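You operate a simulated robot arm through the tools that you are given. There is no shell and no other tool. Be economical: measure what you need, move in short steps, check, and stop when the job is done.

Carry out the task below with a simulated robot arm. There is one attempt and no reset: what you move stays moved.

## Task
Take the wood block out of the grey box and close it again.
Fine: free both catches, lid on the bench before the bowl, block into the square tray, lid back on, both catches locked. Set down upright: wood block.
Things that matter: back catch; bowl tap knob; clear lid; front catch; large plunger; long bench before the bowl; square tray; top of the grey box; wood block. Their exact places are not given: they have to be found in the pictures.

Only the result counts: the job must be done as asked and must still hold three seconds after the hand-in. Knocking over, shifting, dropping, spilling or breaking anything else fails it. A push-on lid holds only when it is set on centred and level and pressed home; a screw cap is set on level and turned clockwise until tight.

## Robot
A 7-joint arm with a two-finger parallel gripper on a trunk, on a base that drives. Base frame: it is fixed to the floor where the robot stands at the start and does not move with it; the origin is under the middle of the robot, x ahead of it, y to its left, z up; the surface under the hand at the start is at about z = 760. Lengths are in mm, angles in degrees, forces in N, time in s.
Its first joint turns from -166.0 to 166.0 degrees. Places, roughly: back catch [900, 0, 900]; bowl tap knob [900, -400, 1100]; front catch [700, 0, 900]; long bench before the bowl [600, -200, 800]; square tray [600, -500, 800]; top of the grey box [800, 0, 900]. Payload 3.43 kg.
The TCP is the grasp point between the finger pads, 30 mm short of the fingertips. In the tool frame z runs along the fingers and y along their closing line. Largest opening 94 mm; finger width 28, thickness 10; the body of the gripper, 50 by 96 mm, starts 55 mm behind the TCP.
Orientation is that of the tool frame in the base frame, as a unit quaternion [w, x, y, z]. With the fingers straight down and closing along the base's y, the tool's x points along the base's -x, its y along +y and its z along -z.

## Interface
- The arm moves only by the tool step_arm. Its argument "plan" is a list that holds one entry, the list of rows, each a list of 7 numbers: the turn, a rotation vector about the tool's x, y, z in degrees, then the shift along the tool's x, y, z in mm, then the closure, from 0 (fully open) to 1 (shut). In form: [[[rx, ry, rz, tx, ty, tz, gripper], ...]]. A call has 1 to 20 rows; each row is the pose to reach, as a shift and turn from the pose commanded when the call began, along the tool's axes at that moment. Rows are played at 5 a second. More than 50 mm and 8.6 degrees between two rows, or a gripper value outside its range, and nothing of the call is played. Where a pose cannot be reached the arm comes as near as it can. A force on the tool above 40 N (or 10 N above the force at the start of the call, whichever is more), or a blocked arm, ends the call early, and 0.2 s more pass. The fingers move at their own pace (about 45 mm/s each) and stop on an object; they squeeze with about 21 N. The grip force told is the motor's: it shows also when the fingers shut on nothing. Time passes only in rows, and 0.2 s behind the last, so rows that repeat a pose let the fingers close. The reply holds the time, the measured pose of the TCP, the force on the tool along the base axes, the opening and the grip force, in the units named above and with some noise, with the torque about the TCP (base axes, N m) and any sound that the robot's microphone picked up.
- Cameras (640 x 400 px; columns grow to the right, rows downward): "scene" is now at [493.4, 155.3, 1231.7]; the picture's right is [-0.65, -0.76, 0.00], its down [-0.26, 0.22, -0.94] and it looks along [0.72, -0.61, -0.34] (base axes); focal length 214 px, centre (320, 200). "wrist" rides on the gripper at [76, 14, -103] in the tool frame; the picture's right is [-0.18, 0.98, 0.00], its down [-0.75, -0.14, -0.64] and it looks along [-0.63, -0.12, 0.77] (tool axes); focal length 243 px, centre (320, 200).
- grab_frame(camera): a new picture of that camera. It takes no simulated time.
- slide_trunk(by): slides the trunk up (or, below 0, down) by that many mm; the arm and the scene camera ride with it, the base frame stays. It gives what a move gives, with no picture.
- drive_base(legs): drives the robot by 1 to 6 legs, each [ahead, left, turn to the left] in mm, mm and degrees, along the robot's own axes; the way and the turn of a leg run together, so that a leg with both is an arc; at most 1500 mm and 180 degrees a leg. The arm and the cameras ride along, it lands a little off, and it stops where it bumps. It gives what a move gives.
- head_to(pan, tilt): turns the head with the scene camera to pan (to the left, within 103 degrees either way) and tilt (down, from -29 to 69), counted from straight ahead of the robot. It gives what a move gives.
- locate(camera, pixels): for up to 12 pixels [column, row] of the newest picture of that camera ("zoom" is the newest enlarged one), the place [x, y, z] in the base frame of the surface seen there, good to about 3 mm. It takes no simulated time.
- enlarge(camera, box): a new picture of the part [left, top, right, bottom] of that camera's present view, enlarged. It takes no simulated time.
- job_done(): hands the job in; it is judged then, once.

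Keep the steps short. Do not move on a guess: measure, check each grasp and each placing, and mend mistakes. In all there are 80 turns and 52 pictures (those below and enlarged ones count). Leave the gripper open and the arm clear of the work at the hand-in unless told otherwise, and finish with a single line.

The tools are called after "Emit:" by a JSON object that holds its "name" and its "arguments". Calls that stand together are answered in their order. step_arm: Moves the arm, as the interface text tells. Its arguments: {"type":"object","properties":{"plan":{"type":"array","items":{"type":"array","items":{"type":"array","items":{"type":"number"}}}}},"required":["plan"]} The other tools are called the same way: slide_trunk (by) slides the trunk up or down; drive_base (legs) drives the base; head_to (pan, tilt) turns the head that bears the scene camera; grab_frame (camera) takes a picture; locate (camera, pixels) gives the place of the surface under pixels of a picture; enlarge (camera, box) takes an enlarged picture of a part of a camera's view; job_done () hands the job in.

At the start:

```text
clock: 0.0
eef_pos: [695.4, -12.6, 1198.0]
tool_rot: [0.0, 0.0, 1.0, -0.001]
wrist_force: [-0.3, 0.8, 0.1]
torque: [-0.01, 0.01, 0.0]
finger_gap: 93.9
grip_force: 0.0
trunk travel left (down, up): [-300.0, 190.0]
robot x, y, heading: [-1.9, -0.1, 0.3]
head pan, tilt: [-40.5, 19.6]
```

scene: 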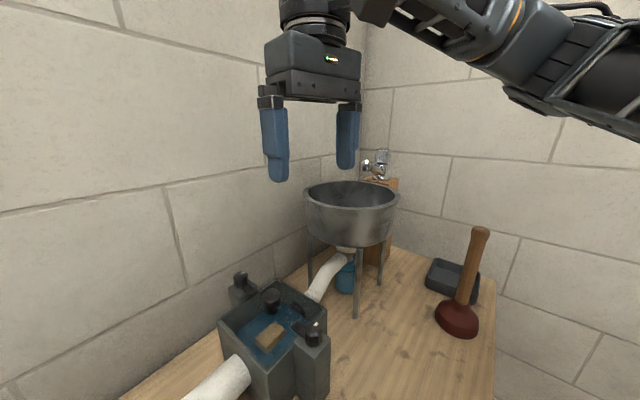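
wrist: 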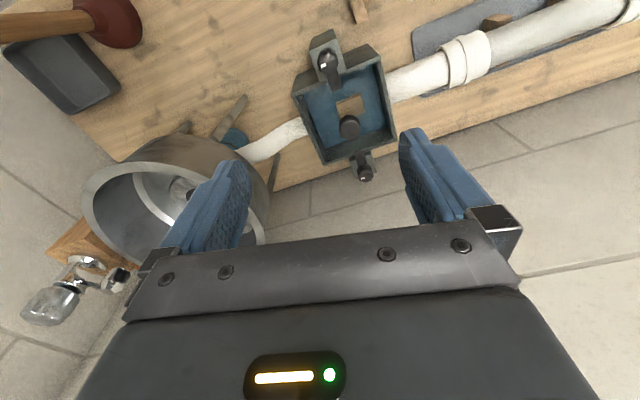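

I see the grey box with two catches and a clear lid at about (275,330) in the scene picture. I will enlarge it from both cameras.

Emit:
{"name": "enlarge", "arguments": {"camera": "scene", "box": [200, 255, 350, 400]}}

Emit:
{"name": "enlarge", "arguments": {"camera": "wrist", "box": [270, 20, 420, 190]}}

```text
2.76 times, centred on (275, 328) of scene
```

zoom: 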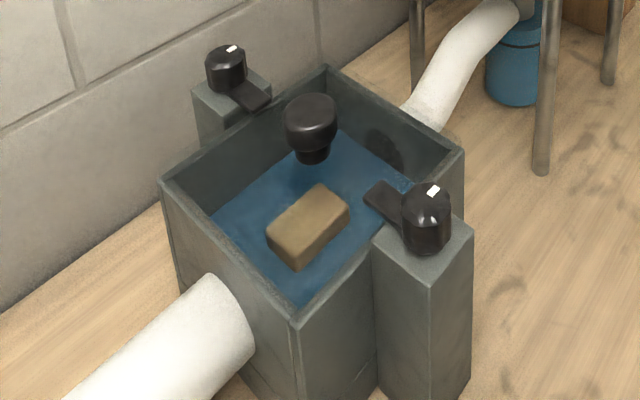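

```text
2.35 times, centred on (345, 105) of wrist
```

zoom: 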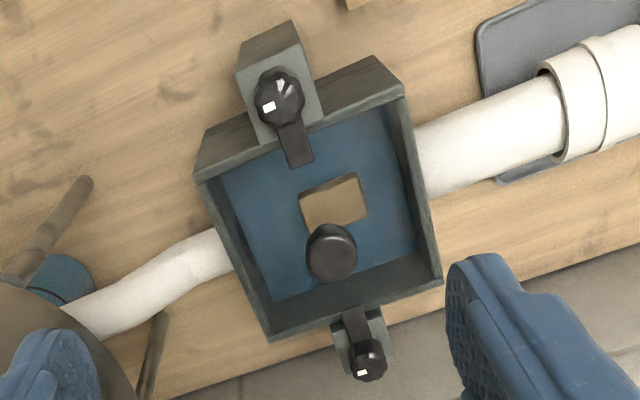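

Emit:
{"name": "locate", "arguments": {"camera": "zoom", "pixels": [[278, 92], [298, 158], [370, 360], [352, 318], [332, 245], [335, 198], [199, 178], [403, 93], [440, 282], [271, 337], [250, 220], [300, 125]]}}

Emit:
{"name": "head_to", "arguments": {"pan": -40, "tilt": 45}}

Emit:
{"name": "grab_frame", "arguments": {"camera": "scene"}}

```text
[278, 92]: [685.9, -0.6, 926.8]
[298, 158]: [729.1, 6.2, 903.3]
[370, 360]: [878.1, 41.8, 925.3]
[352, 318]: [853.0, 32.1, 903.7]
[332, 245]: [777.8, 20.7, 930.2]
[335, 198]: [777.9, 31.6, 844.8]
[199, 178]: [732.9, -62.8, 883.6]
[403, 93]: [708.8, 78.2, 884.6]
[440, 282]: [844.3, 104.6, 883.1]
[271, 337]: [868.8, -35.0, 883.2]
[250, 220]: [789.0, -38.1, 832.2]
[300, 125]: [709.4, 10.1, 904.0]
```

```text
clock: 0.9
eef_pos: [695.8, -13.2, 1197.3]
tool_rot: [-0.001, 0.001, 1.0, 0.0]
wrist_force: [-0.6, -1.2, 0.6]
torque: [-0.01, 0.0, -0.02]
finger_gap: 94.2
grip_force: 0.0
trunk travel left (down, up): [-300.0, 190.0]
robot x, y, heading: [-2.7, -0.7, -0.1]
head pan, tilt: [-40.0, 45.0]
```

```text
47 pictures are left
```

scene: 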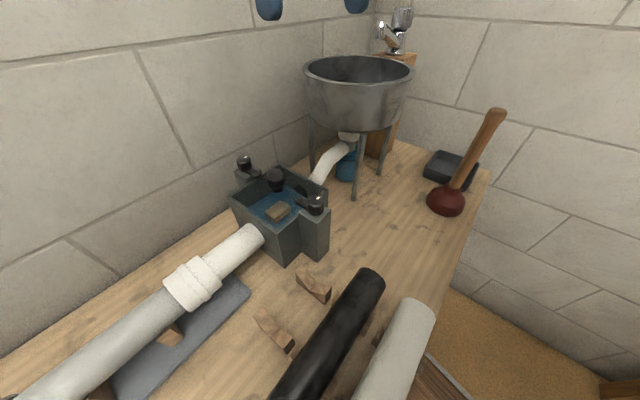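

Catches sit near (687,0) and (878,42), lid knob near (782,21), and the box is turned about 10°. I will move above the front catch, turn the fingers by 10° and look.

Emit:
{"name": "step_arm", "arguments": {"plan": [[[0, 0, -3, 2, 3, 40, 0], [0, 0, -6, 4, 6, 80, 0], [0, 0, -8, 6, 9, 120, 0], [0, 0, -10, 7, 12, 160, 0], [0, 0, -10, 7, 12, 180, 0], [0, 0, -10, 7, 12, 180, 0]]]}}

Emit:
{"name": "grab_frame", "arguments": {"camera": "wrist"}}

Emit:
{"name": "enlarge", "arguments": {"camera": "scene", "box": [220, 140, 350, 270]}}

```text
clock: 2.3
eef_pos: [687.6, 0.6, 1016.6]
tool_rot: [0.0, -0.088, 0.996, 0.0]
wrist_force: [-0.4, 0.0, -0.1]
torque: [0.03, -0.01, 0.02]
finger_gap: 94.1
grip_force: 0.0
trunk travel left (down, up): [-300.0, 190.0]
robot x, y, heading: [-1.2, 0.5, -0.0]
head pan, tilt: [-40.0, 45.0]
```

```text
46 pictures are left
```

wrist: 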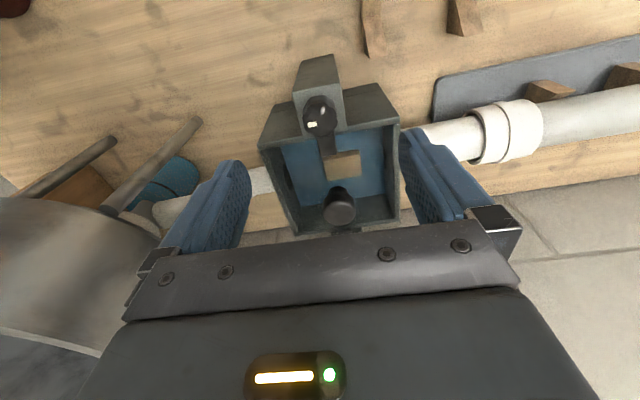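

```text
3.08 times, centred on (285, 205) of scene
```

zoom: 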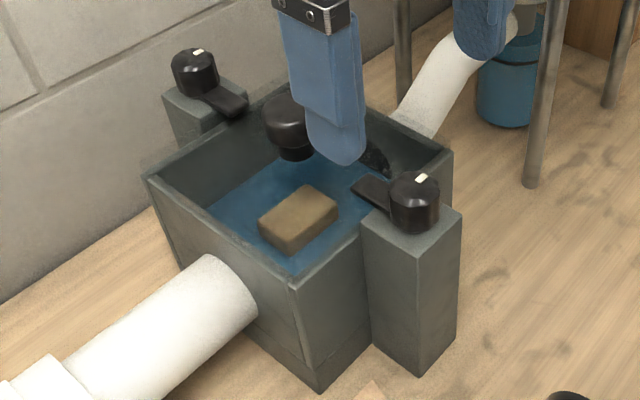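

Emit:
{"name": "enlarge", "arguments": {"camera": "wrist", "box": [260, 50, 400, 240]}}

Emit:
{"name": "locate", "arguments": {"camera": "wrist", "pixels": [[320, 106], [320, 118], [307, 115], [333, 115], [330, 150], [340, 195], [343, 208], [300, 90], [262, 150], [398, 124], [348, 166], [325, 150]]}}

```text
2.11 times, centred on (330, 145) of wrist
```

zoom: 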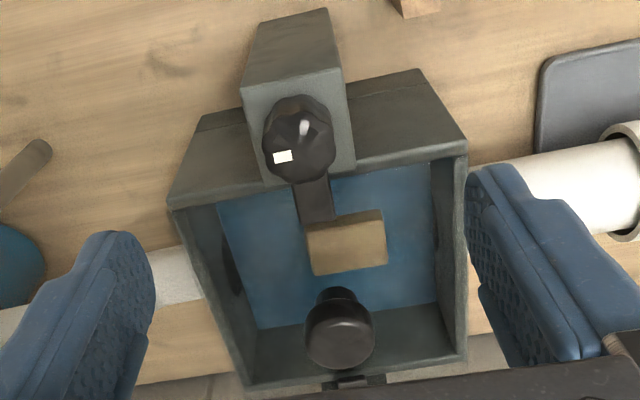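

```text
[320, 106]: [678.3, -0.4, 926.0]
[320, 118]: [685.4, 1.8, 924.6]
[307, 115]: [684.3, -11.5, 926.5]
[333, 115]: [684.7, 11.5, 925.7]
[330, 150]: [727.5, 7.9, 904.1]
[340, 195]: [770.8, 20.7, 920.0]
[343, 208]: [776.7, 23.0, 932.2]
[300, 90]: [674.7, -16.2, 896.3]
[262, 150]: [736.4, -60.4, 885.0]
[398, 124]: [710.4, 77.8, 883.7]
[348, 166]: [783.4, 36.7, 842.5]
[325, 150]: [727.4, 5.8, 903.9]
```

Front knob centre is about (684.5, 0.5), top 926. I will lower so the fingertips flank it, then close.

Emit:
{"name": "step_arm", "arguments": {"plan": [[[0, 0, 0, 3.3, 0.3, 30, 0], [0, 0, 0, 3.3, 0.3, 60, 0], [0, 0, 0, 3.3, 0.3, 84, 0.3], [0, 0, 0, 3.3, 0.3, 84, 0.6], [0, 0, 0, 3.3, 0.3, 84, 0.75], [0, 0, 0, 3.3, 0.3, 84, 0.85], [0, 0, 0, 3.3, 0.3, 84, 0.85]]]}}

Emit:
{"name": "grab_frame", "arguments": {"camera": "wrist"}}

```text
clock: 3.9
eef_pos: [685.6, -0.5, 934.1]
tool_rot: [0.0, -0.086, 0.996, -0.001]
wrist_force: [2.0, -6.7, -2.3]
torque: [-0.23, -0.05, -0.01]
finger_gap: 29.8
grip_force: 34.5
trunk travel left (down, up): [-300.0, 190.0]
robot x, y, heading: [-0.3, -0.9, 0.1]
head pan, tilt: [-40.0, 45.0]
```

```text
43 pictures are left
```

wrist: 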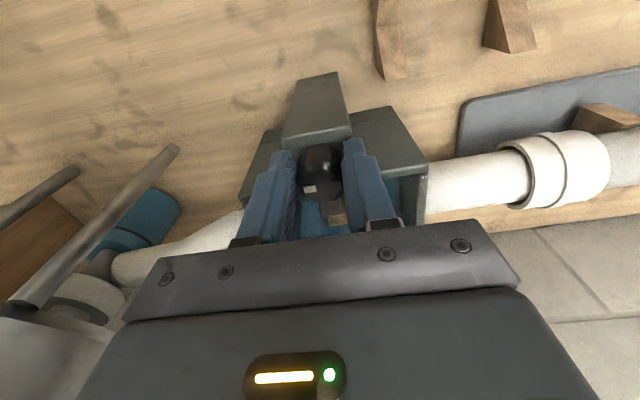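

Knob gripped, gap 29.8. I try a small turn of 24° (clockwise from above) and read the torque.

Emit:
{"name": "step_arm", "arguments": {"plan": [[[0, 0, 5, 0, -1, 0, 0.85], [0, 0, 11, 0, -1, 0, 0.85], [0, 0, 18, 0, -1, 0, 0.85], [0, 0, 24, 0, -1, 0, 0.85]]]}}

Emit:
{"name": "grab_frame", "arguments": {"camera": "wrist"}}

Emit:
{"name": "enlarge", "arguments": {"camera": "scene", "box": [220, 140, 350, 270]}}

```text
clock: 4.9
eef_pos: [684.2, 1.3, 934.0]
tool_rot: [-0.001, 0.122, 0.993, 0.002]
wrist_force: [-2.6, 17.9, -3.4]
torque: [0.64, -0.08, 0.41]
finger_gap: 29.6
grip_force: 45.5
trunk travel left (down, up): [-300.0, 190.0]
robot x, y, heading: [-1.7, 0.9, 0.1]
head pan, tilt: [-40.0, 45.0]
```

```text
42 pictures are left
```

wrist: 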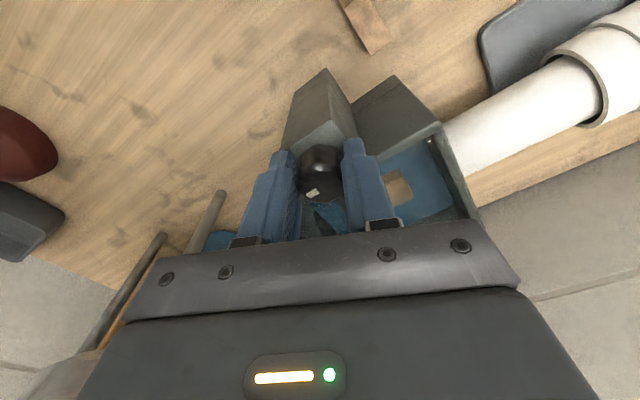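

```text
3.08 times, centred on (285, 205) of scene
```

zoom: 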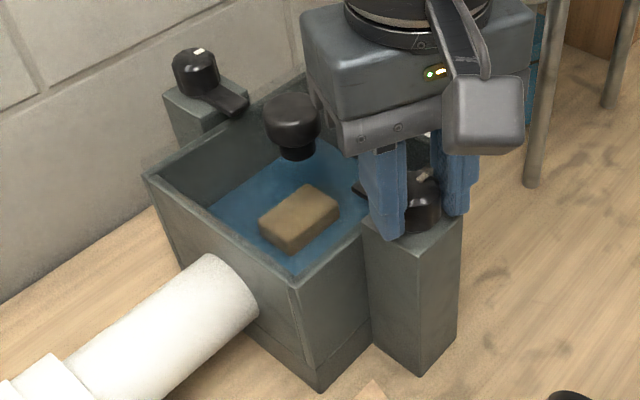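

The knob slipped in that direction (torque 0.41, lever unmoved), so it is the stop side. I turn back and go the other way.

Emit:
{"name": "step_arm", "arguments": {"plan": [[[0, 0, -8, 0, 0.7, 0, 0.85], [0, 0, -16, 0, 0.7, 0, 0.85], [0, 0, -24, 0, 0.7, 0, 0.85], [0, 0, -32, 0, 0.7, 0, 0.85], [0, 0, -40, 0, 0.7, 0, 0.85], [0, 0, -48, 0, 0.7, 0, 0.85]]]}}

Emit:
{"name": "enlarge", "arguments": {"camera": "scene", "box": [220, 140, 350, 270]}}

```text
clock: 6.3
eef_pos: [685.8, -2.8, 933.2]
tool_rot: [-0.001, -0.292, 0.956, -0.003]
wrist_force: [-12.0, -11.9, -2.8]
torque: [-0.4, 0.15, -0.02]
finger_gap: 29.2
grip_force: 45.3
trunk travel left (down, up): [-300.0, 190.0]
robot x, y, heading: [-0.3, 1.5, -0.1]
head pan, tilt: [-40.0, 45.0]
```

```text
3.08 times, centred on (285, 205) of scene
```

zoom: 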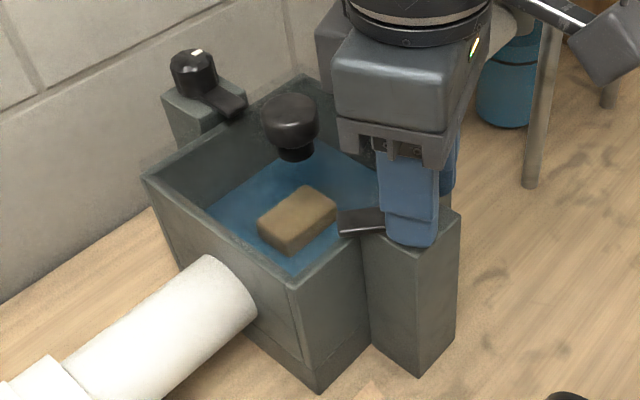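

It turns this way (lever swung counter-clockwise). Continuing.

Emit:
{"name": "step_arm", "arguments": {"plan": [[[0, 0, -8, 1, 0, 0, 0.85], [0, 0, -16, 1, 0, 0, 0.85], [0, 0, -24, 1, 0, 0, 0.85], [0, 0, -32, 1, 0, 0, 0.85], [0, 0, -40, 1, 0, 0, 0.85], [0, 0, -48, 1, 0, 0, 0.85], [0, 0, -56, 1, 0, 0, 0.85]]]}}

Emit:
{"name": "enlarge", "arguments": {"camera": "scene", "box": [220, 140, 350, 270]}}

```text
clock: 7.5
eef_pos: [687.0, -4.2, 934.0]
tool_rot: [0.0, -0.544, 0.839, -0.005]
wrist_force: [2.0, -4.8, -3.2]
torque: [0.29, -0.15, 0.0]
finger_gap: 29.3
grip_force: 44.9
out of reach, approached as far as the arm can: row 5, 6
trunk travel left (down, up): [-300.0, 190.0]
robot x, y, heading: [2.9, 1.1, 0.0]
head pan, tilt: [-40.0, 45.0]
stopped in row 6: the force on the tool passed its limit at 42 N (the readings are from after the stop); the commanded pose is now the measured one
```

```text
3.08 times, centred on (285, 205) of scene
```

zoom: 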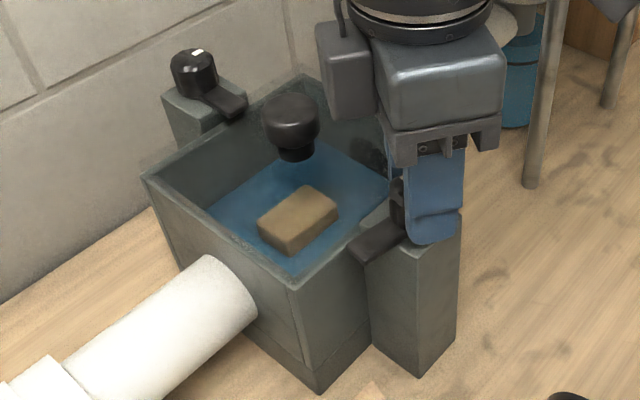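

The wrist hit its limit near yaw 66 with the lever about 55° round. I release, rise, turn back 60° and regrip.

Emit:
{"name": "step_arm", "arguments": {"plan": [[[0, 0, 0, 0, 0, 0, 0], [0, 0, 0, 0, 0, 0, 0], [0, 0, 0, -1, 1, -20, 0], [0, 0, 8, -2, 2, -40, 0], [0, 0, 16, -3, 3, -40, 0], [0, 0, 24, -3, 3.7, -40, 0], [0, 0, 32, -3, 3.7, -40, 0], [0, 0, 40, -3, 3.7, -40, 0], [0, 0, 48, -3, 3.7, -40, 0], [0, 0, 56, -3, 3.7, -40, 0], [0, 0, 60, -3, 3.7, -40, 0]]]}}

Emit:
{"name": "grab_frame", "arguments": {"camera": "wrist"}}

Emit:
{"name": "locate", "arguments": {"camera": "wrist", "pixels": [[320, 110], [320, 120], [320, 130], [310, 120], [330, 120], [345, 120]]}}

```text
clock: 9.9
eef_pos: [685.8, 1.0, 974.3]
tool_rot: [0.002, -0.05, 0.999, -0.003]
wrist_force: [0.1, 0.1, 0.3]
torque: [0.01, -0.01, 0.01]
finger_gap: 94.0
grip_force: 0.1
out of reach, approached as far as the arm can: row 3
trunk travel left (down, up): [-300.0, 190.0]
robot x, y, heading: [2.1, -0.9, 0.1]
head pan, tilt: [-40.0, 45.0]
```

```text
38 pictures are left
```

wrist: 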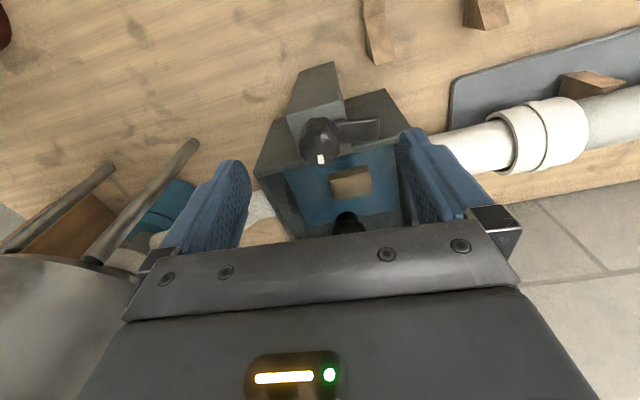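

```text
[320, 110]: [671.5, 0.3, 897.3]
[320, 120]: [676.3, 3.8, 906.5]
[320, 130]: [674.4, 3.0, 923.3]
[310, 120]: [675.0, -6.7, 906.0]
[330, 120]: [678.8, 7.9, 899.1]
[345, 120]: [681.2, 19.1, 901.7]
```

Emit:
{"name": "locate", "arguments": {"camera": "wrist", "pixels": [[376, 128], [345, 130], [320, 140], [320, 155], [318, 147], [303, 140], [338, 142], [376, 120], [376, 136]]}}

Emit:
{"name": "enlarge", "arguments": {"camera": "wrist", "box": [250, 50, 430, 240]}}

```text
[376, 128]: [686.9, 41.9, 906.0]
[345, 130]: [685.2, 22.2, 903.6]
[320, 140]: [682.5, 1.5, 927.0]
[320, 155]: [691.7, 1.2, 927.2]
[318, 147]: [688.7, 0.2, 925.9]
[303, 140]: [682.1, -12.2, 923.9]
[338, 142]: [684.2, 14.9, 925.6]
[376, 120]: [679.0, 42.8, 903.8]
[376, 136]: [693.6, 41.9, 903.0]
```

```text
2.11 times, centred on (340, 145) of wrist
```

zoom: 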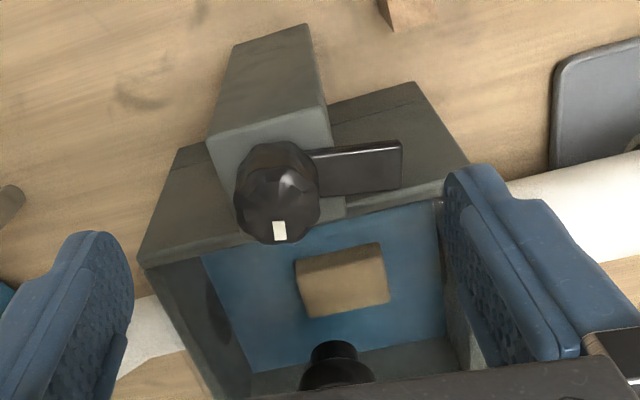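

Lever is now at about yaw 87 (77° turned). I regrip and turn to the stop for certainty.

Emit:
{"name": "step_arm", "arguments": {"plan": [[[0, 0, 0, 1, 0, 20, 0], [0, 0, 0, 1, 0, 37, 0.5], [0, 0, 0, 1, 0, 37, 0.75], [0, 0, 0, 1, 0, 37, 0.85], [0, 0, 0, 1, 0, 37, 0.85], [0, 0, -7, 1, 0, 37, 0.85], [0, 0, -14, 1, 0, 37, 0.85], [0, 0, -20, 1, 0, 37, 0.85]]]}}

```text
clock: 11.7
eef_pos: [683.9, -2.3, 937.1]
tool_rot: [0.001, -0.224, 0.975, -0.005]
wrist_force: [0.6, -27.7, -1.6]
torque: [-0.46, 0.11, -0.89]
finger_gap: 29.8
grip_force: 44.8
trunk travel left (down, up): [-300.0, 190.0]
robot x, y, heading: [-1.2, -0.2, -0.3]
head pan, tilt: [-40.0, 45.0]
```

At the stop (torque −0.89). Release, rise, and go above the back catch to look.

Emit:
{"name": "step_arm", "arguments": {"plan": [[[0, 0, 0, 0, 0, 0, 0], [0, 0, 0, 0, 0, 0, 0], [0, 0, 0, 0, 0, -40, 0], [0, 0, 0, 0, 0, -80, 0], [0, 0, 4, -45, -10, -100, 0], [0, 0, 8, -90, -20, -100, 0], [0, 0, 12, -135, -30, -100, 0], [0, 0, 16, -165, -38, -100, 0], [0, 0, 16, -165, -38, -100, 0]]]}}

Emit:
{"name": "grab_frame", "arguments": {"camera": "wrist"}}

Emit:
{"name": "enlarge", "arguments": {"camera": "scene", "box": [220, 140, 350, 270]}}

```text
refused: row 5 steps farther than a row can; nothing moved
```

```text
36 pictures are left
```

wrist: 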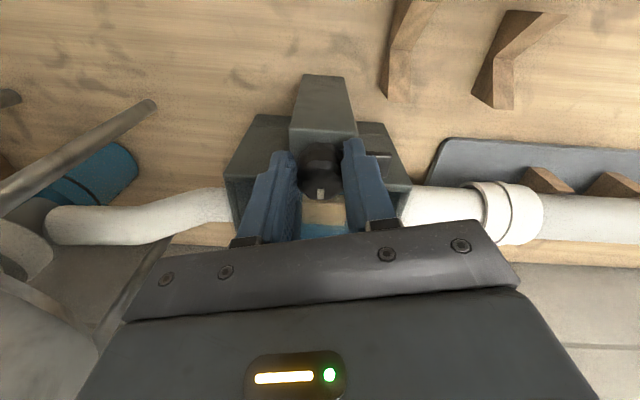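

```text
3.08 times, centred on (285, 205) of scene
```

zoom: 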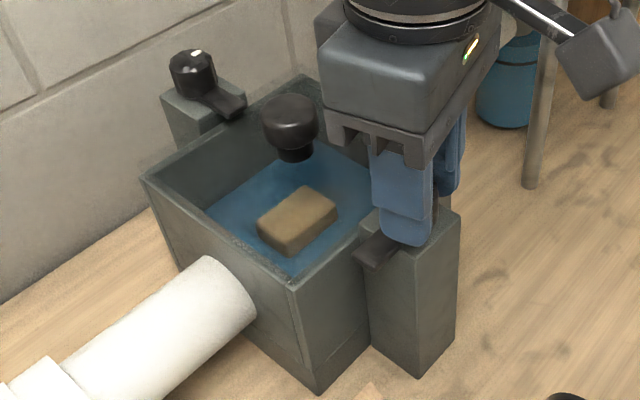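

Row spacing was too large; same motion in smaller rows.

Emit:
{"name": "step_arm", "arguments": {"plan": [[[0, 0, 0, 0, 0, 0, 0], [0, 0, 0, 0, 0, 0, 0], [0, 0, 0, 0, 0, -40, 0], [0, 0, 0, 0, 0, -80, 0], [0, 0, 4, -35, -8, -100, 0], [0, 0, 8, -70, -16, -100, 0], [0, 0, 12, -105, -24, -100, 0], [0, 0, 16, -140, -32, -100, 0], [0, 0, 16, -165, -38, -100, 0], [0, 0, 16, -165, -38, -100, 0]]]}}

Emit:
{"name": "grab_frame", "arguments": {"camera": "wrist"}}

```text
clock: 13.9
eef_pos: [849.7, 40.2, 1037.5]
tool_rot: [0.002, -0.087, 0.996, -0.004]
wrist_force: [0.2, -1.0, 0.2]
torque: [-0.02, 0.0, 0.03]
finger_gap: 93.9
grip_force: 0.0
trunk travel left (down, up): [-300.0, 190.0]
robot x, y, heading: [2.0, 2.0, 0.1]
head pan, tilt: [-40.0, 45.0]
```

```text
34 pictures are left
```

wrist: 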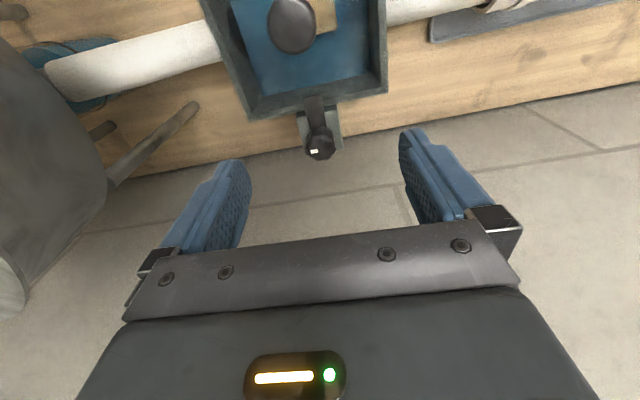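

Emit:
{"name": "enlarge", "arguments": {"camera": "wrist", "box": [270, 60, 370, 180]}}

Emit:
{"name": "locate", "arguments": {"camera": "wrist", "pixels": [[320, 133], [320, 140], [320, 150], [310, 142], [330, 142], [314, 102], [322, 102], [307, 115], [340, 117], [388, 94], [248, 120], [292, 22]]}}

```text
3.33 times, centred on (320, 120) of wrist
```

zoom: 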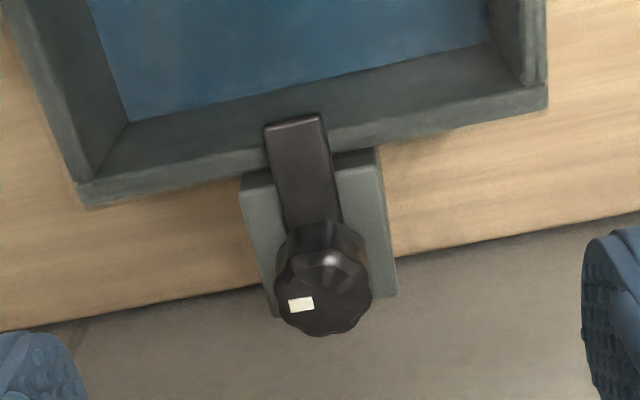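

```text
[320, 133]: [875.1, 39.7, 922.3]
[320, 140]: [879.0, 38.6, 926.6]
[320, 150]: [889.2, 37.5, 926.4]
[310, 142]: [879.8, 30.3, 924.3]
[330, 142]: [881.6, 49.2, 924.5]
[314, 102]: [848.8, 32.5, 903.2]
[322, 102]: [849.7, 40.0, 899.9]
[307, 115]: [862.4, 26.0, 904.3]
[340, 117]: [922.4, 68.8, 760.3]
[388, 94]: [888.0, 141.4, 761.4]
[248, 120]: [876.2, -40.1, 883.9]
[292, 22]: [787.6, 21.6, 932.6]
```

Back knob centre is about (887, 40). Lower, grip it, and try a small counter-clockwise turn as for the front one.

Emit:
{"name": "step_arm", "arguments": {"plan": [[[0, 0, 0, -37, -6.7, 20, 0], [0, 0, 0, -37, -6.7, 60, 0], [0, 0, 0, -37, -6.7, 102, 0.4], [0, 0, 0, -37, -6.7, 102, 0.7], [0, 0, 0, -37, -6.7, 102, 0.85], [0, 0, 0, -37, -6.7, 102, 0.85], [0, 0, -5, -37, -6.7, 102, 0.85], [0, 0, -11, -37, -6.7, 102, 0.85], [0, 0, -18, -37, -6.7, 102, 0.85], [0, 0, -24, -37, -6.7, 102, 0.85]]]}}

Emit:
{"name": "enlarge", "arguments": {"camera": "scene", "box": [220, 140, 350, 270]}}

```text
clock: 16.1
eef_pos: [885.8, 38.5, 934.8]
tool_rot: [0.001, -0.292, 0.956, -0.004]
wrist_force: [-11.3, -5.8, 2.0]
torque: [0.31, -0.19, -0.02]
finger_gap: 29.5
grip_force: 45.4
trunk travel left (down, up): [-300.0, 190.0]
robot x, y, heading: [-0.1, 0.6, -0.1]
head pan, tilt: [-40.0, 45.0]
```

```text
3.08 times, centred on (285, 205) of scene
```

zoom: 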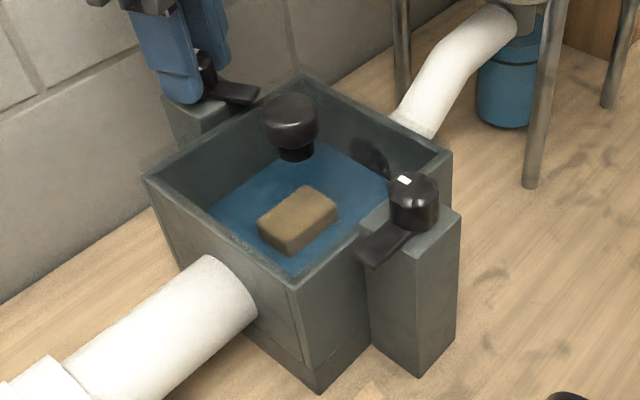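

It turns freely the same way. Turn 28° more, then release, rise, turn back, regrip.

Emit:
{"name": "step_arm", "arguments": {"plan": [[[0, 0, -8, 0, 0, 0, 0.85], [0, 0, -16, 0, 0, 0, 0.85], [0, 0, -24, 0, 0, 0, 0.85], [0, 0, -28, 0, 0, 0, 0.85], [0, 0, -28, 0, 0, 0, 0.85], [0, 0, -28, 0, 0, 0, 0], [0, 0, -28, 0, 0, 0, 0], [0, 0, -28, 0, 0, -30, 0], [0, 0, -20, 0, 0, -40, 0], [0, 0, -12, 0, 0, -40, 0], [0, 0, -4, 0, 0, -40, 0], [0, 0, 4, 0, 0, -40, 0], [0, 0, 12, 0, 0, -40, 0], [0, 0, 20, 0, 0, -40, 0], [0, 0, 24, 0, 0, -40, 0]]]}}

Emit:
{"name": "grab_frame", "arguments": {"camera": "wrist"}}

```text
clock: 19.3
eef_pos: [887.5, 38.9, 974.1]
tool_rot: [0.001, -0.086, 0.996, -0.004]
wrist_force: [1.1, 1.0, 0.9]
torque: [0.0, -0.02, -0.02]
finger_gap: 94.0
grip_force: 0.1
out of reach, approached as far as the arm can: row 2, 3, 4, 5, 6, 7, 8, 9
trunk travel left (down, up): [-300.0, 190.0]
robot x, y, heading: [1.3, -0.3, -0.1]
head pan, tilt: [-40.0, 45.0]
```

```text
31 pictures are left
```

wrist: 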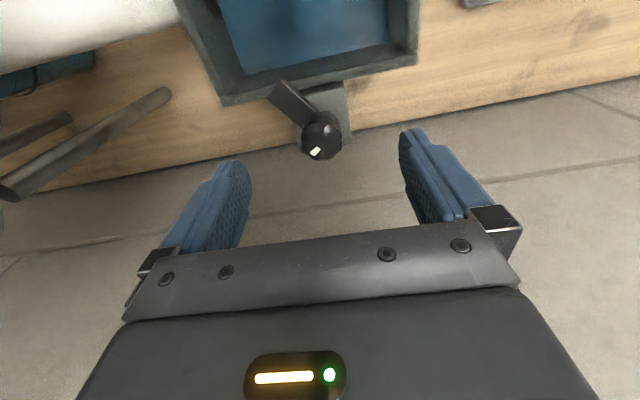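

Lever is about 40° round. I regrip with the fingers at yaw −15 and turn up to 55° more to the stop.

Emit:
{"name": "step_arm", "arguments": {"plan": [[[0, 0, 8, 0, 0, 0, 0], [0, 0, 16, 0, 0, 0, 0], [0, 0, 25, 0, 1, 10, 0], [0, 0, 25, 0, 1, 37, 0.4], [0, 0, 25, 0, 1, 37, 0.7], [0, 0, 25, 0, 1, 37, 0.85], [0, 0, 25, 0, 1, 37, 0.85], [0, 0, 17, 0, 1, 37, 0.85], [0, 0, 9, 0, 1, 37, 0.85], [0, 0, 1, 0, 1, 37, 0.85], [0, 0, -7, 0, 1, 37, 0.85], [0, 0, -15, 0, 1, 37, 0.85], [0, 0, -22, 0, 1, 37, 0.85], [0, 0, -29, 0, 1, 37, 0.85]]]}}

```text
refused: row 3 steps farther than a row can; nothing moved
```

Emit:
{"name": "step_arm", "arguments": {"plan": [[[0, 0, 8, 0, 0, 0, 0], [0, 0, 16, 0, 0, 0, 0], [0, 0, 24, 0, 1, 10, 0], [0, 0, 25, 0, 1, 37, 0.4], [0, 0, 25, 0, 1, 37, 0.7], [0, 0, 25, 0, 1, 37, 0.85], [0, 0, 25, 0, 1, 37, 0.85], [0, 0, 17, 0, 1, 37, 0.85], [0, 0, 9, 0, 1, 37, 0.85], [0, 0, 1, 0, 1, 37, 0.85], [0, 0, -7, 0, 1, 37, 0.85], [0, 0, -15, 0, 1, 37, 0.85], [0, 0, -22, 0, 1, 37, 0.85], [0, 0, -29, 0, 1, 37, 0.85]]]}}

```text
clock: 22.3
eef_pos: [887.7, 40.2, 938.9]
tool_rot: [0.002, -0.333, 0.943, -0.003]
wrist_force: [7.5, 3.0, 8.8]
torque: [0.7, -0.85, -0.4]
finger_gap: 29.1
grip_force: 44.7
trunk travel left (down, up): [-300.0, 190.0]
robot x, y, heading: [-0.8, -4.2, -0.3]
head pan, tilt: [-40.0, 45.0]
```

Stop reached. Release, rise, and move back above the lid to look at all.

Emit:
{"name": "step_arm", "arguments": {"plan": [[[0, 0, 0, 0, 0, 0, 0], [0, 0, 0, 0, 0, 0, 0], [0, 0, 0, 0, 0, -40, 0], [0, 0, 0, 0, 0, -80, 0], [0, 0, 7, 24, 14, -110, 0], [0, 0, 14, 54, 33, -140, 0], [0, 0, 21, 84, 52, -140, 0], [0, 0, 29, 119, 72, -140, 0], [0, 0, 29, 119, 72, -140, 0]]]}}

Emit:
{"name": "grab_frame", "arguments": {"camera": "wrist"}}

```text
clock: 24.3
eef_pos: [748.4, 20.5, 1076.3]
tool_rot: [0.002, -0.086, 0.996, -0.003]
wrist_force: [-0.3, -0.2, -0.3]
torque: [0.01, -0.01, -0.03]
finger_gap: 93.9
grip_force: 0.2
trunk travel left (down, up): [-300.0, 190.0]
robot x, y, heading: [-1.2, 4.2, -0.0]
head pan, tilt: [-40.0, 45.0]
```

```text
30 pictures are left
```

wrist: 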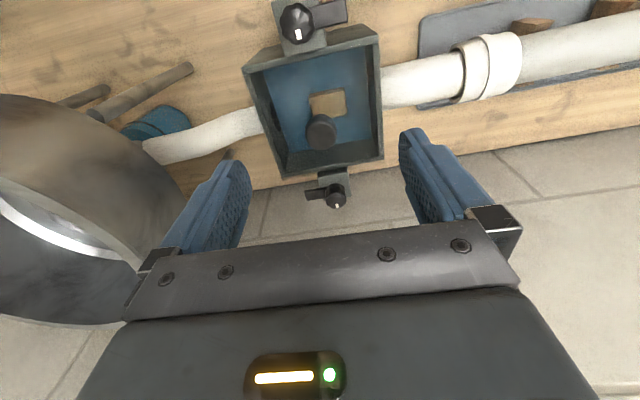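

Both levers are off the lid. Enlarge to measure the lid knob and the box edges.

Emit:
{"name": "enlarge", "arguments": {"camera": "wrist", "box": [230, 0, 400, 220]}}

Emit:
{"name": "locate", "arguments": {"camera": "zoom", "pixels": [[325, 220], [325, 255], [325, 235], [295, 238], [353, 238], [190, 122], [418, 48], [430, 276], [246, 310], [325, 262], [340, 190], [310, 262]]}}

```text
1.82 times, centred on (315, 110) of wrist
```

zoom: 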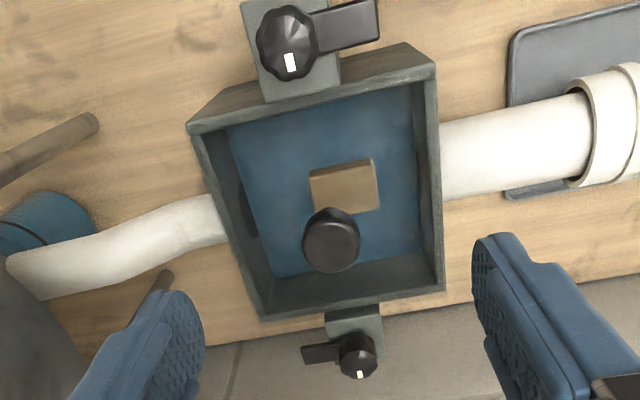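

```text
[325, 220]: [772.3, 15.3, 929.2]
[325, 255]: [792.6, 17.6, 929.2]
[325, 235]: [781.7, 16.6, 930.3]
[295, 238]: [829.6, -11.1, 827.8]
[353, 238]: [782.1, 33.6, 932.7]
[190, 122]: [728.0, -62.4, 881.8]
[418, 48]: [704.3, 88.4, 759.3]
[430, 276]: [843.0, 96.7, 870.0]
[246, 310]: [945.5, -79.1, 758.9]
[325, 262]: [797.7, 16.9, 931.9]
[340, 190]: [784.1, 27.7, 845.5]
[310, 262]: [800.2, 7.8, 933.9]
```

Emit:
{"name": "enlarge", "arguments": {"camera": "scene", "box": [230, 150, 330, 230]}}

Emit:
{"name": "locate", "arguments": {"camera": "zoom", "pixels": [[290, 110], [290, 130], [290, 150], [290, 165], [290, 175], [290, 185], [290, 195], [250, 130], [330, 130], [290, 100]]}}

```text
5.00 times, centred on (280, 190) of scene
```

zoom: 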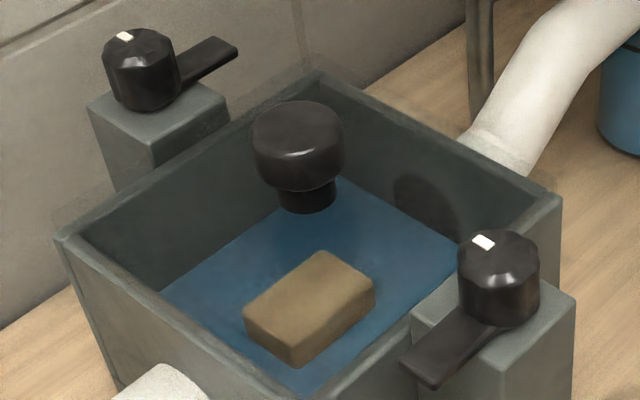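

```text
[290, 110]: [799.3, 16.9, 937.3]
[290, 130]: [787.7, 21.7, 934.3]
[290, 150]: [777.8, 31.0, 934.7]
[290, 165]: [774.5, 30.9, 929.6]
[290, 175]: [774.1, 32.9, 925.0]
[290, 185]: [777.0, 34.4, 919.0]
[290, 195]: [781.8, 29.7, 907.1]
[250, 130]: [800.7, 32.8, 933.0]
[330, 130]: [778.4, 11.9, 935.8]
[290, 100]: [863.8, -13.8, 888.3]
```

Lid knob centre is about (785.5, 21), head from 913 to 932. I lower around it and grip.

Emit:
{"name": "step_arm", "arguments": {"plan": [[[0, 0, 0, -18, -3, 30, 0], [0, 0, 0, -36.5, -5.9, 60, 0], [0, 0, 0, -36.5, -5.9, 100, 0], [0, 0, 0, -36.5, -5.9, 140, 0.3], [0, 0, 0, -36.5, -5.9, 140, 0.6], [0, 0, 0, -36.5, -5.9, 140, 0.8], [0, 0, 0, -36.5, -5.9, 140, 0.85], [0, 0, 0, -36.5, -5.9, 140, 0.85]]]}}

Emit:
{"name": "enlarge", "arguments": {"camera": "scene", "box": [220, 140, 350, 270]}}

```text
clock: 26.1
eef_pos: [785.1, 22.1, 938.6]
tool_rot: [0.003, -0.086, 0.996, -0.003]
wrist_force: [-0.7, 0.1, 0.0]
torque: [0.04, 0.0, -0.02]
finger_gap: 34.9
grip_force: 21.2
trunk travel left (down, up): [-300.0, 190.0]
robot x, y, heading: [1.4, 1.0, -0.0]
head pan, tilt: [-40.0, 45.0]
```

```text
3.08 times, centred on (285, 205) of scene
```

zoom: 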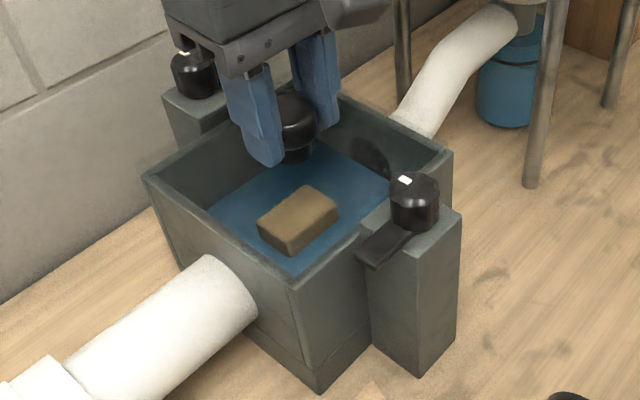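

Centred grip, gap 34.9. Lift by 60 mm and read the force.

Emit:
{"name": "step_arm", "arguments": {"plan": [[[0, 0, 0, 0, 0, -3, 0.9], [0, 0, 0, 0, 0, -8, 0.9], [0, 0, 0, 0, 0, -20, 0.9], [0, 0, 0, 0, 0, -40, 0.9], [0, 0, 0, 0, 0, -70, 0.9], [0, 0, 0, 0, 0, -100, 0.9], [0, 0, 0, 0, 0, -100, 0.9]]]}}

Emit:
{"name": "grab_frame", "arguments": {"camera": "scene"}}

Emit:
{"name": "grab_frame", "arguments": {"camera": "wrist"}}

```text
clock: 27.7
eef_pos: [785.2, 22.6, 1037.6]
tool_rot: [0.002, -0.086, 0.996, -0.003]
wrist_force: [0.1, 0.0, -3.1]
torque: [-0.02, -0.01, 0.03]
finger_gap: 34.9
grip_force: 20.8
trunk travel left (down, up): [-300.0, 190.0]
robot x, y, heading: [0.6, 4.4, 0.1]
head pan, tilt: [-40.0, 45.0]
```

```text
26 pictures are left
```

scene: 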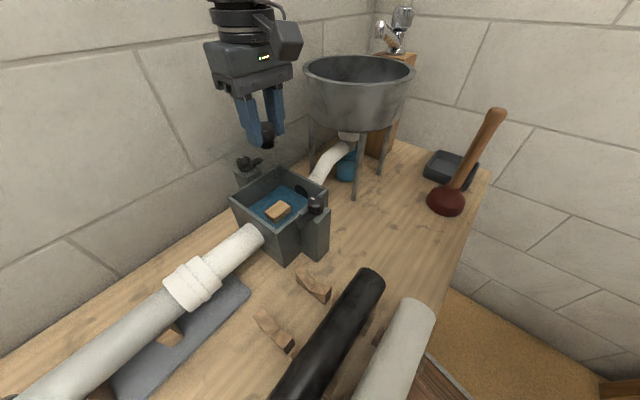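

```text
25 pictures are left
```

wrist: 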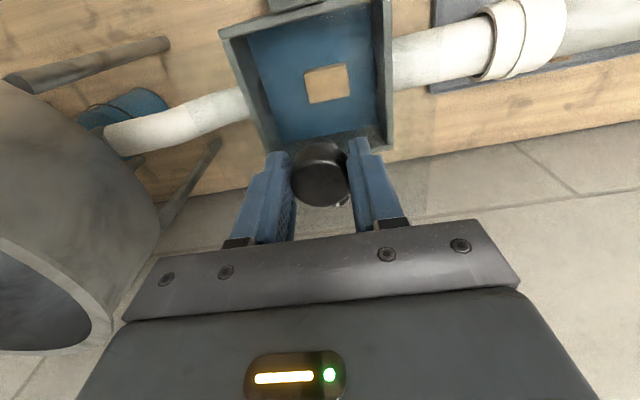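

The lid came off (weight 3.1 N). Now measure the bench area, plunger, tray and bowl leg in the scene picture.

Emit:
{"name": "locate", "arguments": {"camera": "scene", "pixels": [[395, 210], [380, 240], [355, 196], [428, 203], [445, 214], [445, 172], [426, 165], [466, 185], [447, 153], [370, 272], [452, 262], [405, 285]]}}

Emit:
{"name": "enlarge", "arguments": {"camera": "scene", "box": [400, 90, 520, 240]}}

```text
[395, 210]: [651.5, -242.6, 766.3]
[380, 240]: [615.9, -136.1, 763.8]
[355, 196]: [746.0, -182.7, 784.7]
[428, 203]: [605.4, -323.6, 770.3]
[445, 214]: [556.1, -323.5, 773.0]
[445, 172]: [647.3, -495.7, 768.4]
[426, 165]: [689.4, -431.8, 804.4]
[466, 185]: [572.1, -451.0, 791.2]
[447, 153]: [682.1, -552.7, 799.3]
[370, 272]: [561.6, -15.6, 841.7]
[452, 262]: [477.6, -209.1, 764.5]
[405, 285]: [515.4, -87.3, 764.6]
```

```text
2.67 times, centred on (460, 165) of scene
```

zoom: 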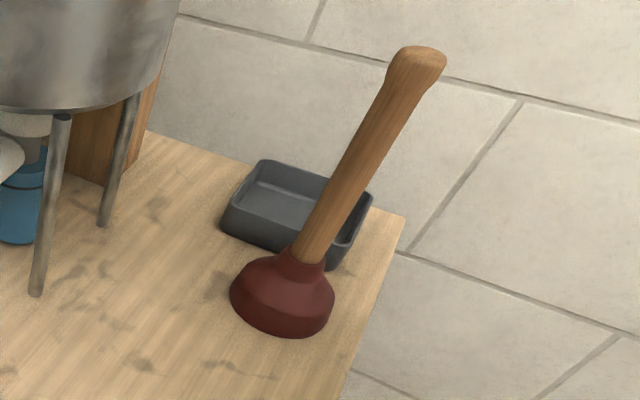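

Emit:
{"name": "locate", "arguments": {"camera": "scene", "pixels": [[350, 125], [380, 115], [405, 85], [413, 70], [320, 115], [304, 70], [360, 85]]}}

Emit:
{"name": "step_arm", "arguments": {"plan": [[[0, 0, 0, 40, 0, 0, 0.9], [0, 0, 0, 80, 0, 0, 0.9], [0, 0, 0, 120, 0, 0, 0.9], [0, 0, 0, 160, 0, 0, 0.9], [0, 0, 0, 185, 0, 0, 0.9]]]}}

```text
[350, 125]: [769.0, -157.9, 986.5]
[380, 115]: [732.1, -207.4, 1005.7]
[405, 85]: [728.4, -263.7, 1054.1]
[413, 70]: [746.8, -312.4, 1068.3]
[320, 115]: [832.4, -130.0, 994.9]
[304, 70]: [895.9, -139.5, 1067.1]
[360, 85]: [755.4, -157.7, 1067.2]
```

```text
clock: 28.9
eef_pos: [605.6, -9.4, 1037.4]
tool_rot: [0.002, -0.087, 0.996, -0.003]
wrist_force: [0.0, 0.0, -1.4]
torque: [-0.01, 0.01, 0.02]
finger_gap: 35.2
grip_force: 20.7
trunk travel left (down, up): [-300.0, 190.0]
robot x, y, heading: [-0.4, -3.3, 0.2]
head pan, tilt: [-40.0, 45.0]
```

Bowl front is at x ≈ 728, so I carry the lid across to (605,−195) and down to just above the bench.

Emit:
{"name": "step_arm", "arguments": {"plan": [[[0, 0, 0, 8, -45, 0, 0.9], [0, 0, 0, 16, -90, 0, 0.9], [0, 0, 0, 24, -136, 0, 0.9], [0, 0, 0, 32.3, -182.8, 0, 0.9], [0, 0, 0, 32.3, -182.8, 45, 0.9], [0, 0, 0, 32.3, -182.8, 90, 0.9], [0, 0, 0, 32.3, -182.8, 135, 0.9], [0, 0, 0, 32.3, -182.8, 170, 0.9], [0, 0, 0, 32.3, -182.8, 195, 0.9], [0, 0, 0, 32.3, -182.8, 195, 0.9]]]}}

Emit:
{"name": "grab_frame", "arguments": {"camera": "scene"}}

```text
clock: 31.1
eef_pos: [603.8, -197.7, 843.9]
tool_rot: [0.002, -0.086, 0.996, -0.004]
wrist_force: [-1.2, -0.2, -2.4]
torque: [0.0, 0.0, 0.04]
finger_gap: 35.2
grip_force: 20.7
trunk travel left (down, up): [-300.0, 190.0]
robot x, y, heading: [-3.5, 0.9, -0.0]
head pan, tilt: [-40.0, 45.0]
```

```text
23 pictures are left
```

scene: 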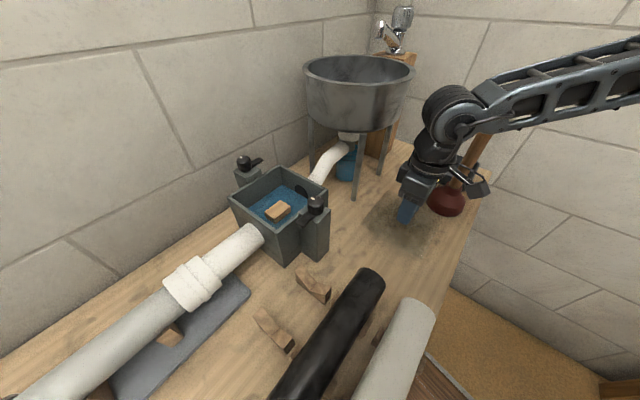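

Lid hovers over a free bench spot. Lower gently.

Emit:
{"name": "step_arm", "arguments": {"plan": [[[0, 0, 0, 0, 0, 8, 0.9], [0, 0, 0, 0, 0, 14, 0.9], [0, 0, 0, 0, 0, 18, 0.9], [0, 0, 0, 0, 0, 20, 0.9], [0, 0, 0, 0, 0, 20, 0.9]]]}}

```text
clock: 32.3
eef_pos: [603.6, -197.6, 823.6]
tool_rot: [0.002, -0.086, 0.996, -0.003]
wrist_force: [-0.7, 0.2, -2.2]
torque: [-0.02, 0.03, -0.01]
finger_gap: 35.0
grip_force: 21.3
trunk travel left (down, up): [-300.0, 190.0]
robot x, y, heading: [-0.3, 1.2, -0.0]
head pan, tilt: [-40.0, 45.0]
```

Emit:
{"name": "step_arm", "arguments": {"plan": [[[0, 0, 0, 0, 0, 2, 0.9], [0, 0, 0, 0, 0, 4, 0.9], [0, 0, 0, 0, 0, 5, 0.9], [0, 0, 0, 0, 0, 6, 0.9], [0, 0, 0, 0, 0, 6, 0.9]]]}}

```text
clock: 33.5
eef_pos: [603.2, -197.1, 817.8]
tool_rot: [0.003, -0.088, 0.996, -0.003]
wrist_force: [1.3, 2.0, 16.1]
torque: [0.08, -0.24, -0.05]
finger_gap: 35.1
grip_force: 20.9
trunk travel left (down, up): [-300.0, 190.0]
robot x, y, heading: [-0.4, -0.1, 0.1]
head pan, tilt: [-40.0, 45.0]
```

Touchdown felt. Ease off, open, rise, and go back over the box to view the block.

Emit:
{"name": "step_arm", "arguments": {"plan": [[[0, 0, 0, 0, 0, -1, 0.9], [0, 0, 0, 0, 0, -1, 0.5], [0, 0, 0, 0, 0, -1, 0], [0, 0, 0, 0, 0, -1, 0], [0, 0, 0, 0, 0, -40, 0], [0, 0, 0, 0, 0, -85, 0], [0, 0, 0, 0, 0, -130, 0], [0, 0, 0, 0, 0, -175, 0], [0, 0, 0, 0, 0, -220, 0], [0, 0, 0, 0, 45, -220, 0], [0, 0, 0, 0, 90, -220, 0], [0, 0, 0, -10, 135, -220, 0], [0, 0, 0, -30, 175, -220, 0], [0, 0, 0, -75, 185, -220, 0], [0, 0, 0, -120, 185, -220, 0], [0, 0, 0, -160, 185, -220, 0]]]}}

Emit:
{"name": "grab_frame", "arguments": {"camera": "scene"}}

Emit:
{"name": "enlarge", "arguments": {"camera": "wrist", "box": [220, 0, 420, 220]}}

```text
clock: 36.9
eef_pos: [730.2, 14.6, 1036.8]
tool_rot: [0.002, -0.086, 0.996, -0.005]
wrist_force: [0.1, -0.3, 0.0]
torque: [0.02, 0.01, -0.01]
finger_gap: 94.0
grip_force: 0.0
trunk travel left (down, up): [-300.0, 190.0]
robot x, y, heading: [3.6, -1.3, -0.0]
head pan, tilt: [-40.0, 45.0]
```

```text
22 pictures are left
```

scene: 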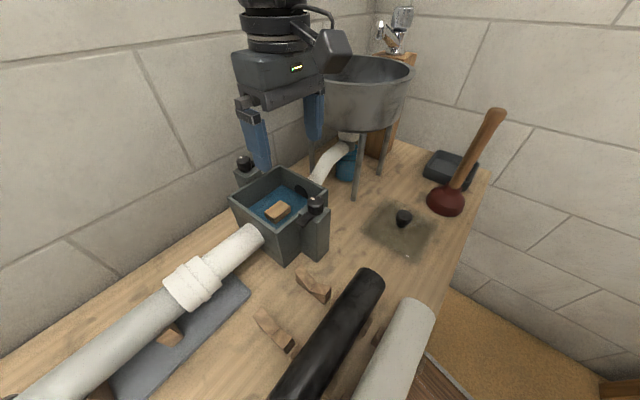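

```text
1.82 times, centred on (320, 110) of wrist
```

zoom: 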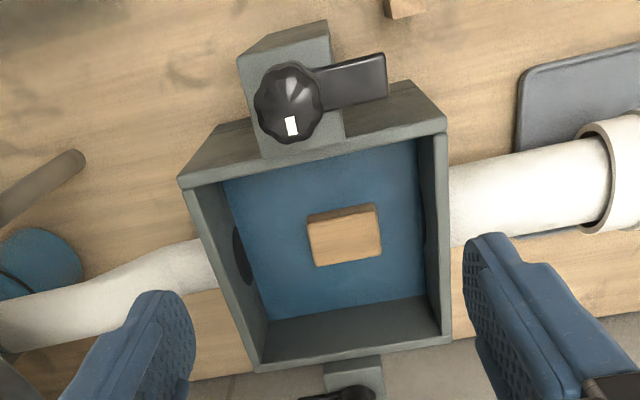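

The lid lies flat on the bench. Now measure the block and the box walls.

Emit:
{"name": "locate", "arguments": {"camera": "zoom", "pixels": [[310, 226], [378, 210], [380, 254], [319, 265], [345, 240], [308, 216], [372, 203], [280, 250], [400, 240], [345, 290], [447, 130], [436, 130]]}}

Emit:
{"name": "locate", "arguments": {"camera": "scene", "pixels": [[400, 215], [405, 222], [405, 202], [362, 240], [425, 262], [447, 224], [388, 201], [425, 165], [450, 152], [478, 168], [466, 187], [452, 170]]}}

```text
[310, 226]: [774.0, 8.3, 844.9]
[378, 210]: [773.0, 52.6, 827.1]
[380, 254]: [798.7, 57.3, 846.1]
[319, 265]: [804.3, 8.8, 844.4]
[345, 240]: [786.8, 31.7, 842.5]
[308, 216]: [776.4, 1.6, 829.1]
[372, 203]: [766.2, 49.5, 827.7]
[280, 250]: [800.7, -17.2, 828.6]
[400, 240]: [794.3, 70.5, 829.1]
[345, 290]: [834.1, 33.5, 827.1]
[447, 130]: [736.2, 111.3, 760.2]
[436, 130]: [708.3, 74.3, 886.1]
```

```text
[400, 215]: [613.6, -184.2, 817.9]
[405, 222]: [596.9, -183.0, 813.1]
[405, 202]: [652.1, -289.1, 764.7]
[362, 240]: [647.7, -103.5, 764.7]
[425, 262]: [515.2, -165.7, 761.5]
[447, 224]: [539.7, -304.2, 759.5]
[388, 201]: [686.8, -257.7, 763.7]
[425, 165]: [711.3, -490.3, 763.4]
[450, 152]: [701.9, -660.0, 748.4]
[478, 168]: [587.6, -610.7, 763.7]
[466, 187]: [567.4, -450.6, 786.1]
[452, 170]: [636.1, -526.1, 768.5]
```

Block: about 48 × 30 mm, centred at (787,31), top 845. I lower the half-open fingers around its long sides.

Emit:
{"name": "step_arm", "arguments": {"plan": [[[0, 0, 0, -30, 3, 20, 0.28], [0, 0, 0, -58.8, 6.3, 50, 0.28], [0, 0, 0, -58.8, 6.3, 95, 0.28], [0, 0, 0, -58.8, 6.3, 140, 0.28], [0, 0, 0, -58.8, 6.3, 160, 0.28], [0, 0, 0, -58.8, 6.3, 172, 0.28], [0, 0, 0, -58.8, 6.3, 178, 0.28], [0, 0, 0, -58.8, 6.3, 178, 0.28]]]}}

Emit:
{"name": "enlarge", "arguments": {"camera": "wrist", "box": [200, 80, 440, 250]}}

```text
clock: 38.7
eef_pos: [787.2, 28.2, 858.3]
tool_rot: [0.003, -0.086, 0.996, -0.003]
wrist_force: [0.4, 0.9, -0.4]
torque: [0.02, 0.01, 0.01]
finger_gap: 67.5
grip_force: 0.0
trunk travel left (down, up): [-300.0, 190.0]
robot x, y, heading: [0.5, -1.0, 0.3]
head pan, tilt: [-40.0, 45.0]
```

```text
2.35 times, centred on (320, 165) of wrist
```

zoom: 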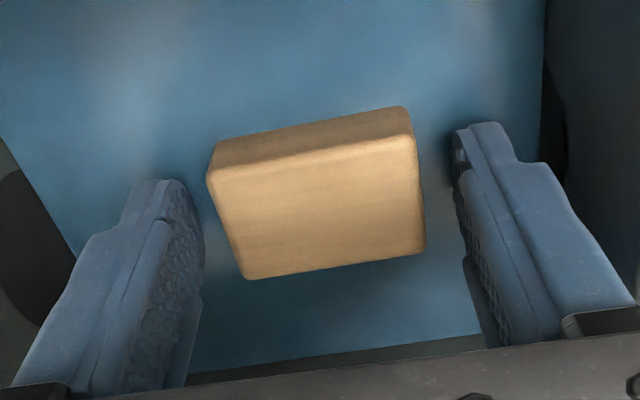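

Fingers flank the block well. Close slowly and lift a little.

Emit:
{"name": "step_arm", "arguments": {"plan": [[[0, 0, 0, 0, 0, 2, 0.35], [0, 0, 0, 0, 0, 2, 0.5], [0, 0, 0, 0, 0, 2, 0.6], [0, 0, 0, 0, 0, 2, 0.7], [0, 0, 0, 0, 0, 2, 0.7], [0, 0, 0, 0, 0, -10, 0.7], [0, 0, 0, 0, 0, -30, 0.7], [0, 0, 0, 0, 0, -70, 0.7], [0, 0, 0, 0, 0, -110, 0.7], [0, 0, 0, 0, 0, -150, 0.7], [0, 0, 0, 0, 0, -180, 0.7], [0, 0, 0, 0, 0, -180, 0.7]]]}}

Emit:
{"name": "grab_frame", "arguments": {"camera": "wrist"}}

```text
clock: 41.3
eef_pos: [786.1, 30.3, 1040.0]
tool_rot: [0.002, -0.086, 0.996, -0.003]
wrist_force: [1.0, 0.2, -0.6]
torque: [0.0, 0.01, 0.02]
finger_gap: 48.8
grip_force: 21.2
trunk travel left (down, up): [-300.0, 190.0]
robot x, y, heading: [1.8, -0.3, 0.1]
head pan, tilt: [-40.0, 45.0]
```

```text
19 pictures are left
```

wrist: 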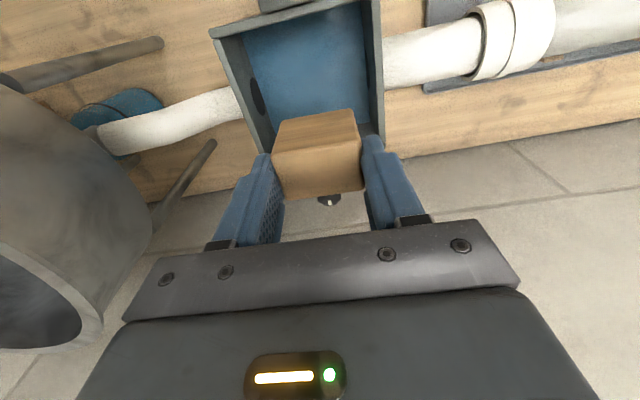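

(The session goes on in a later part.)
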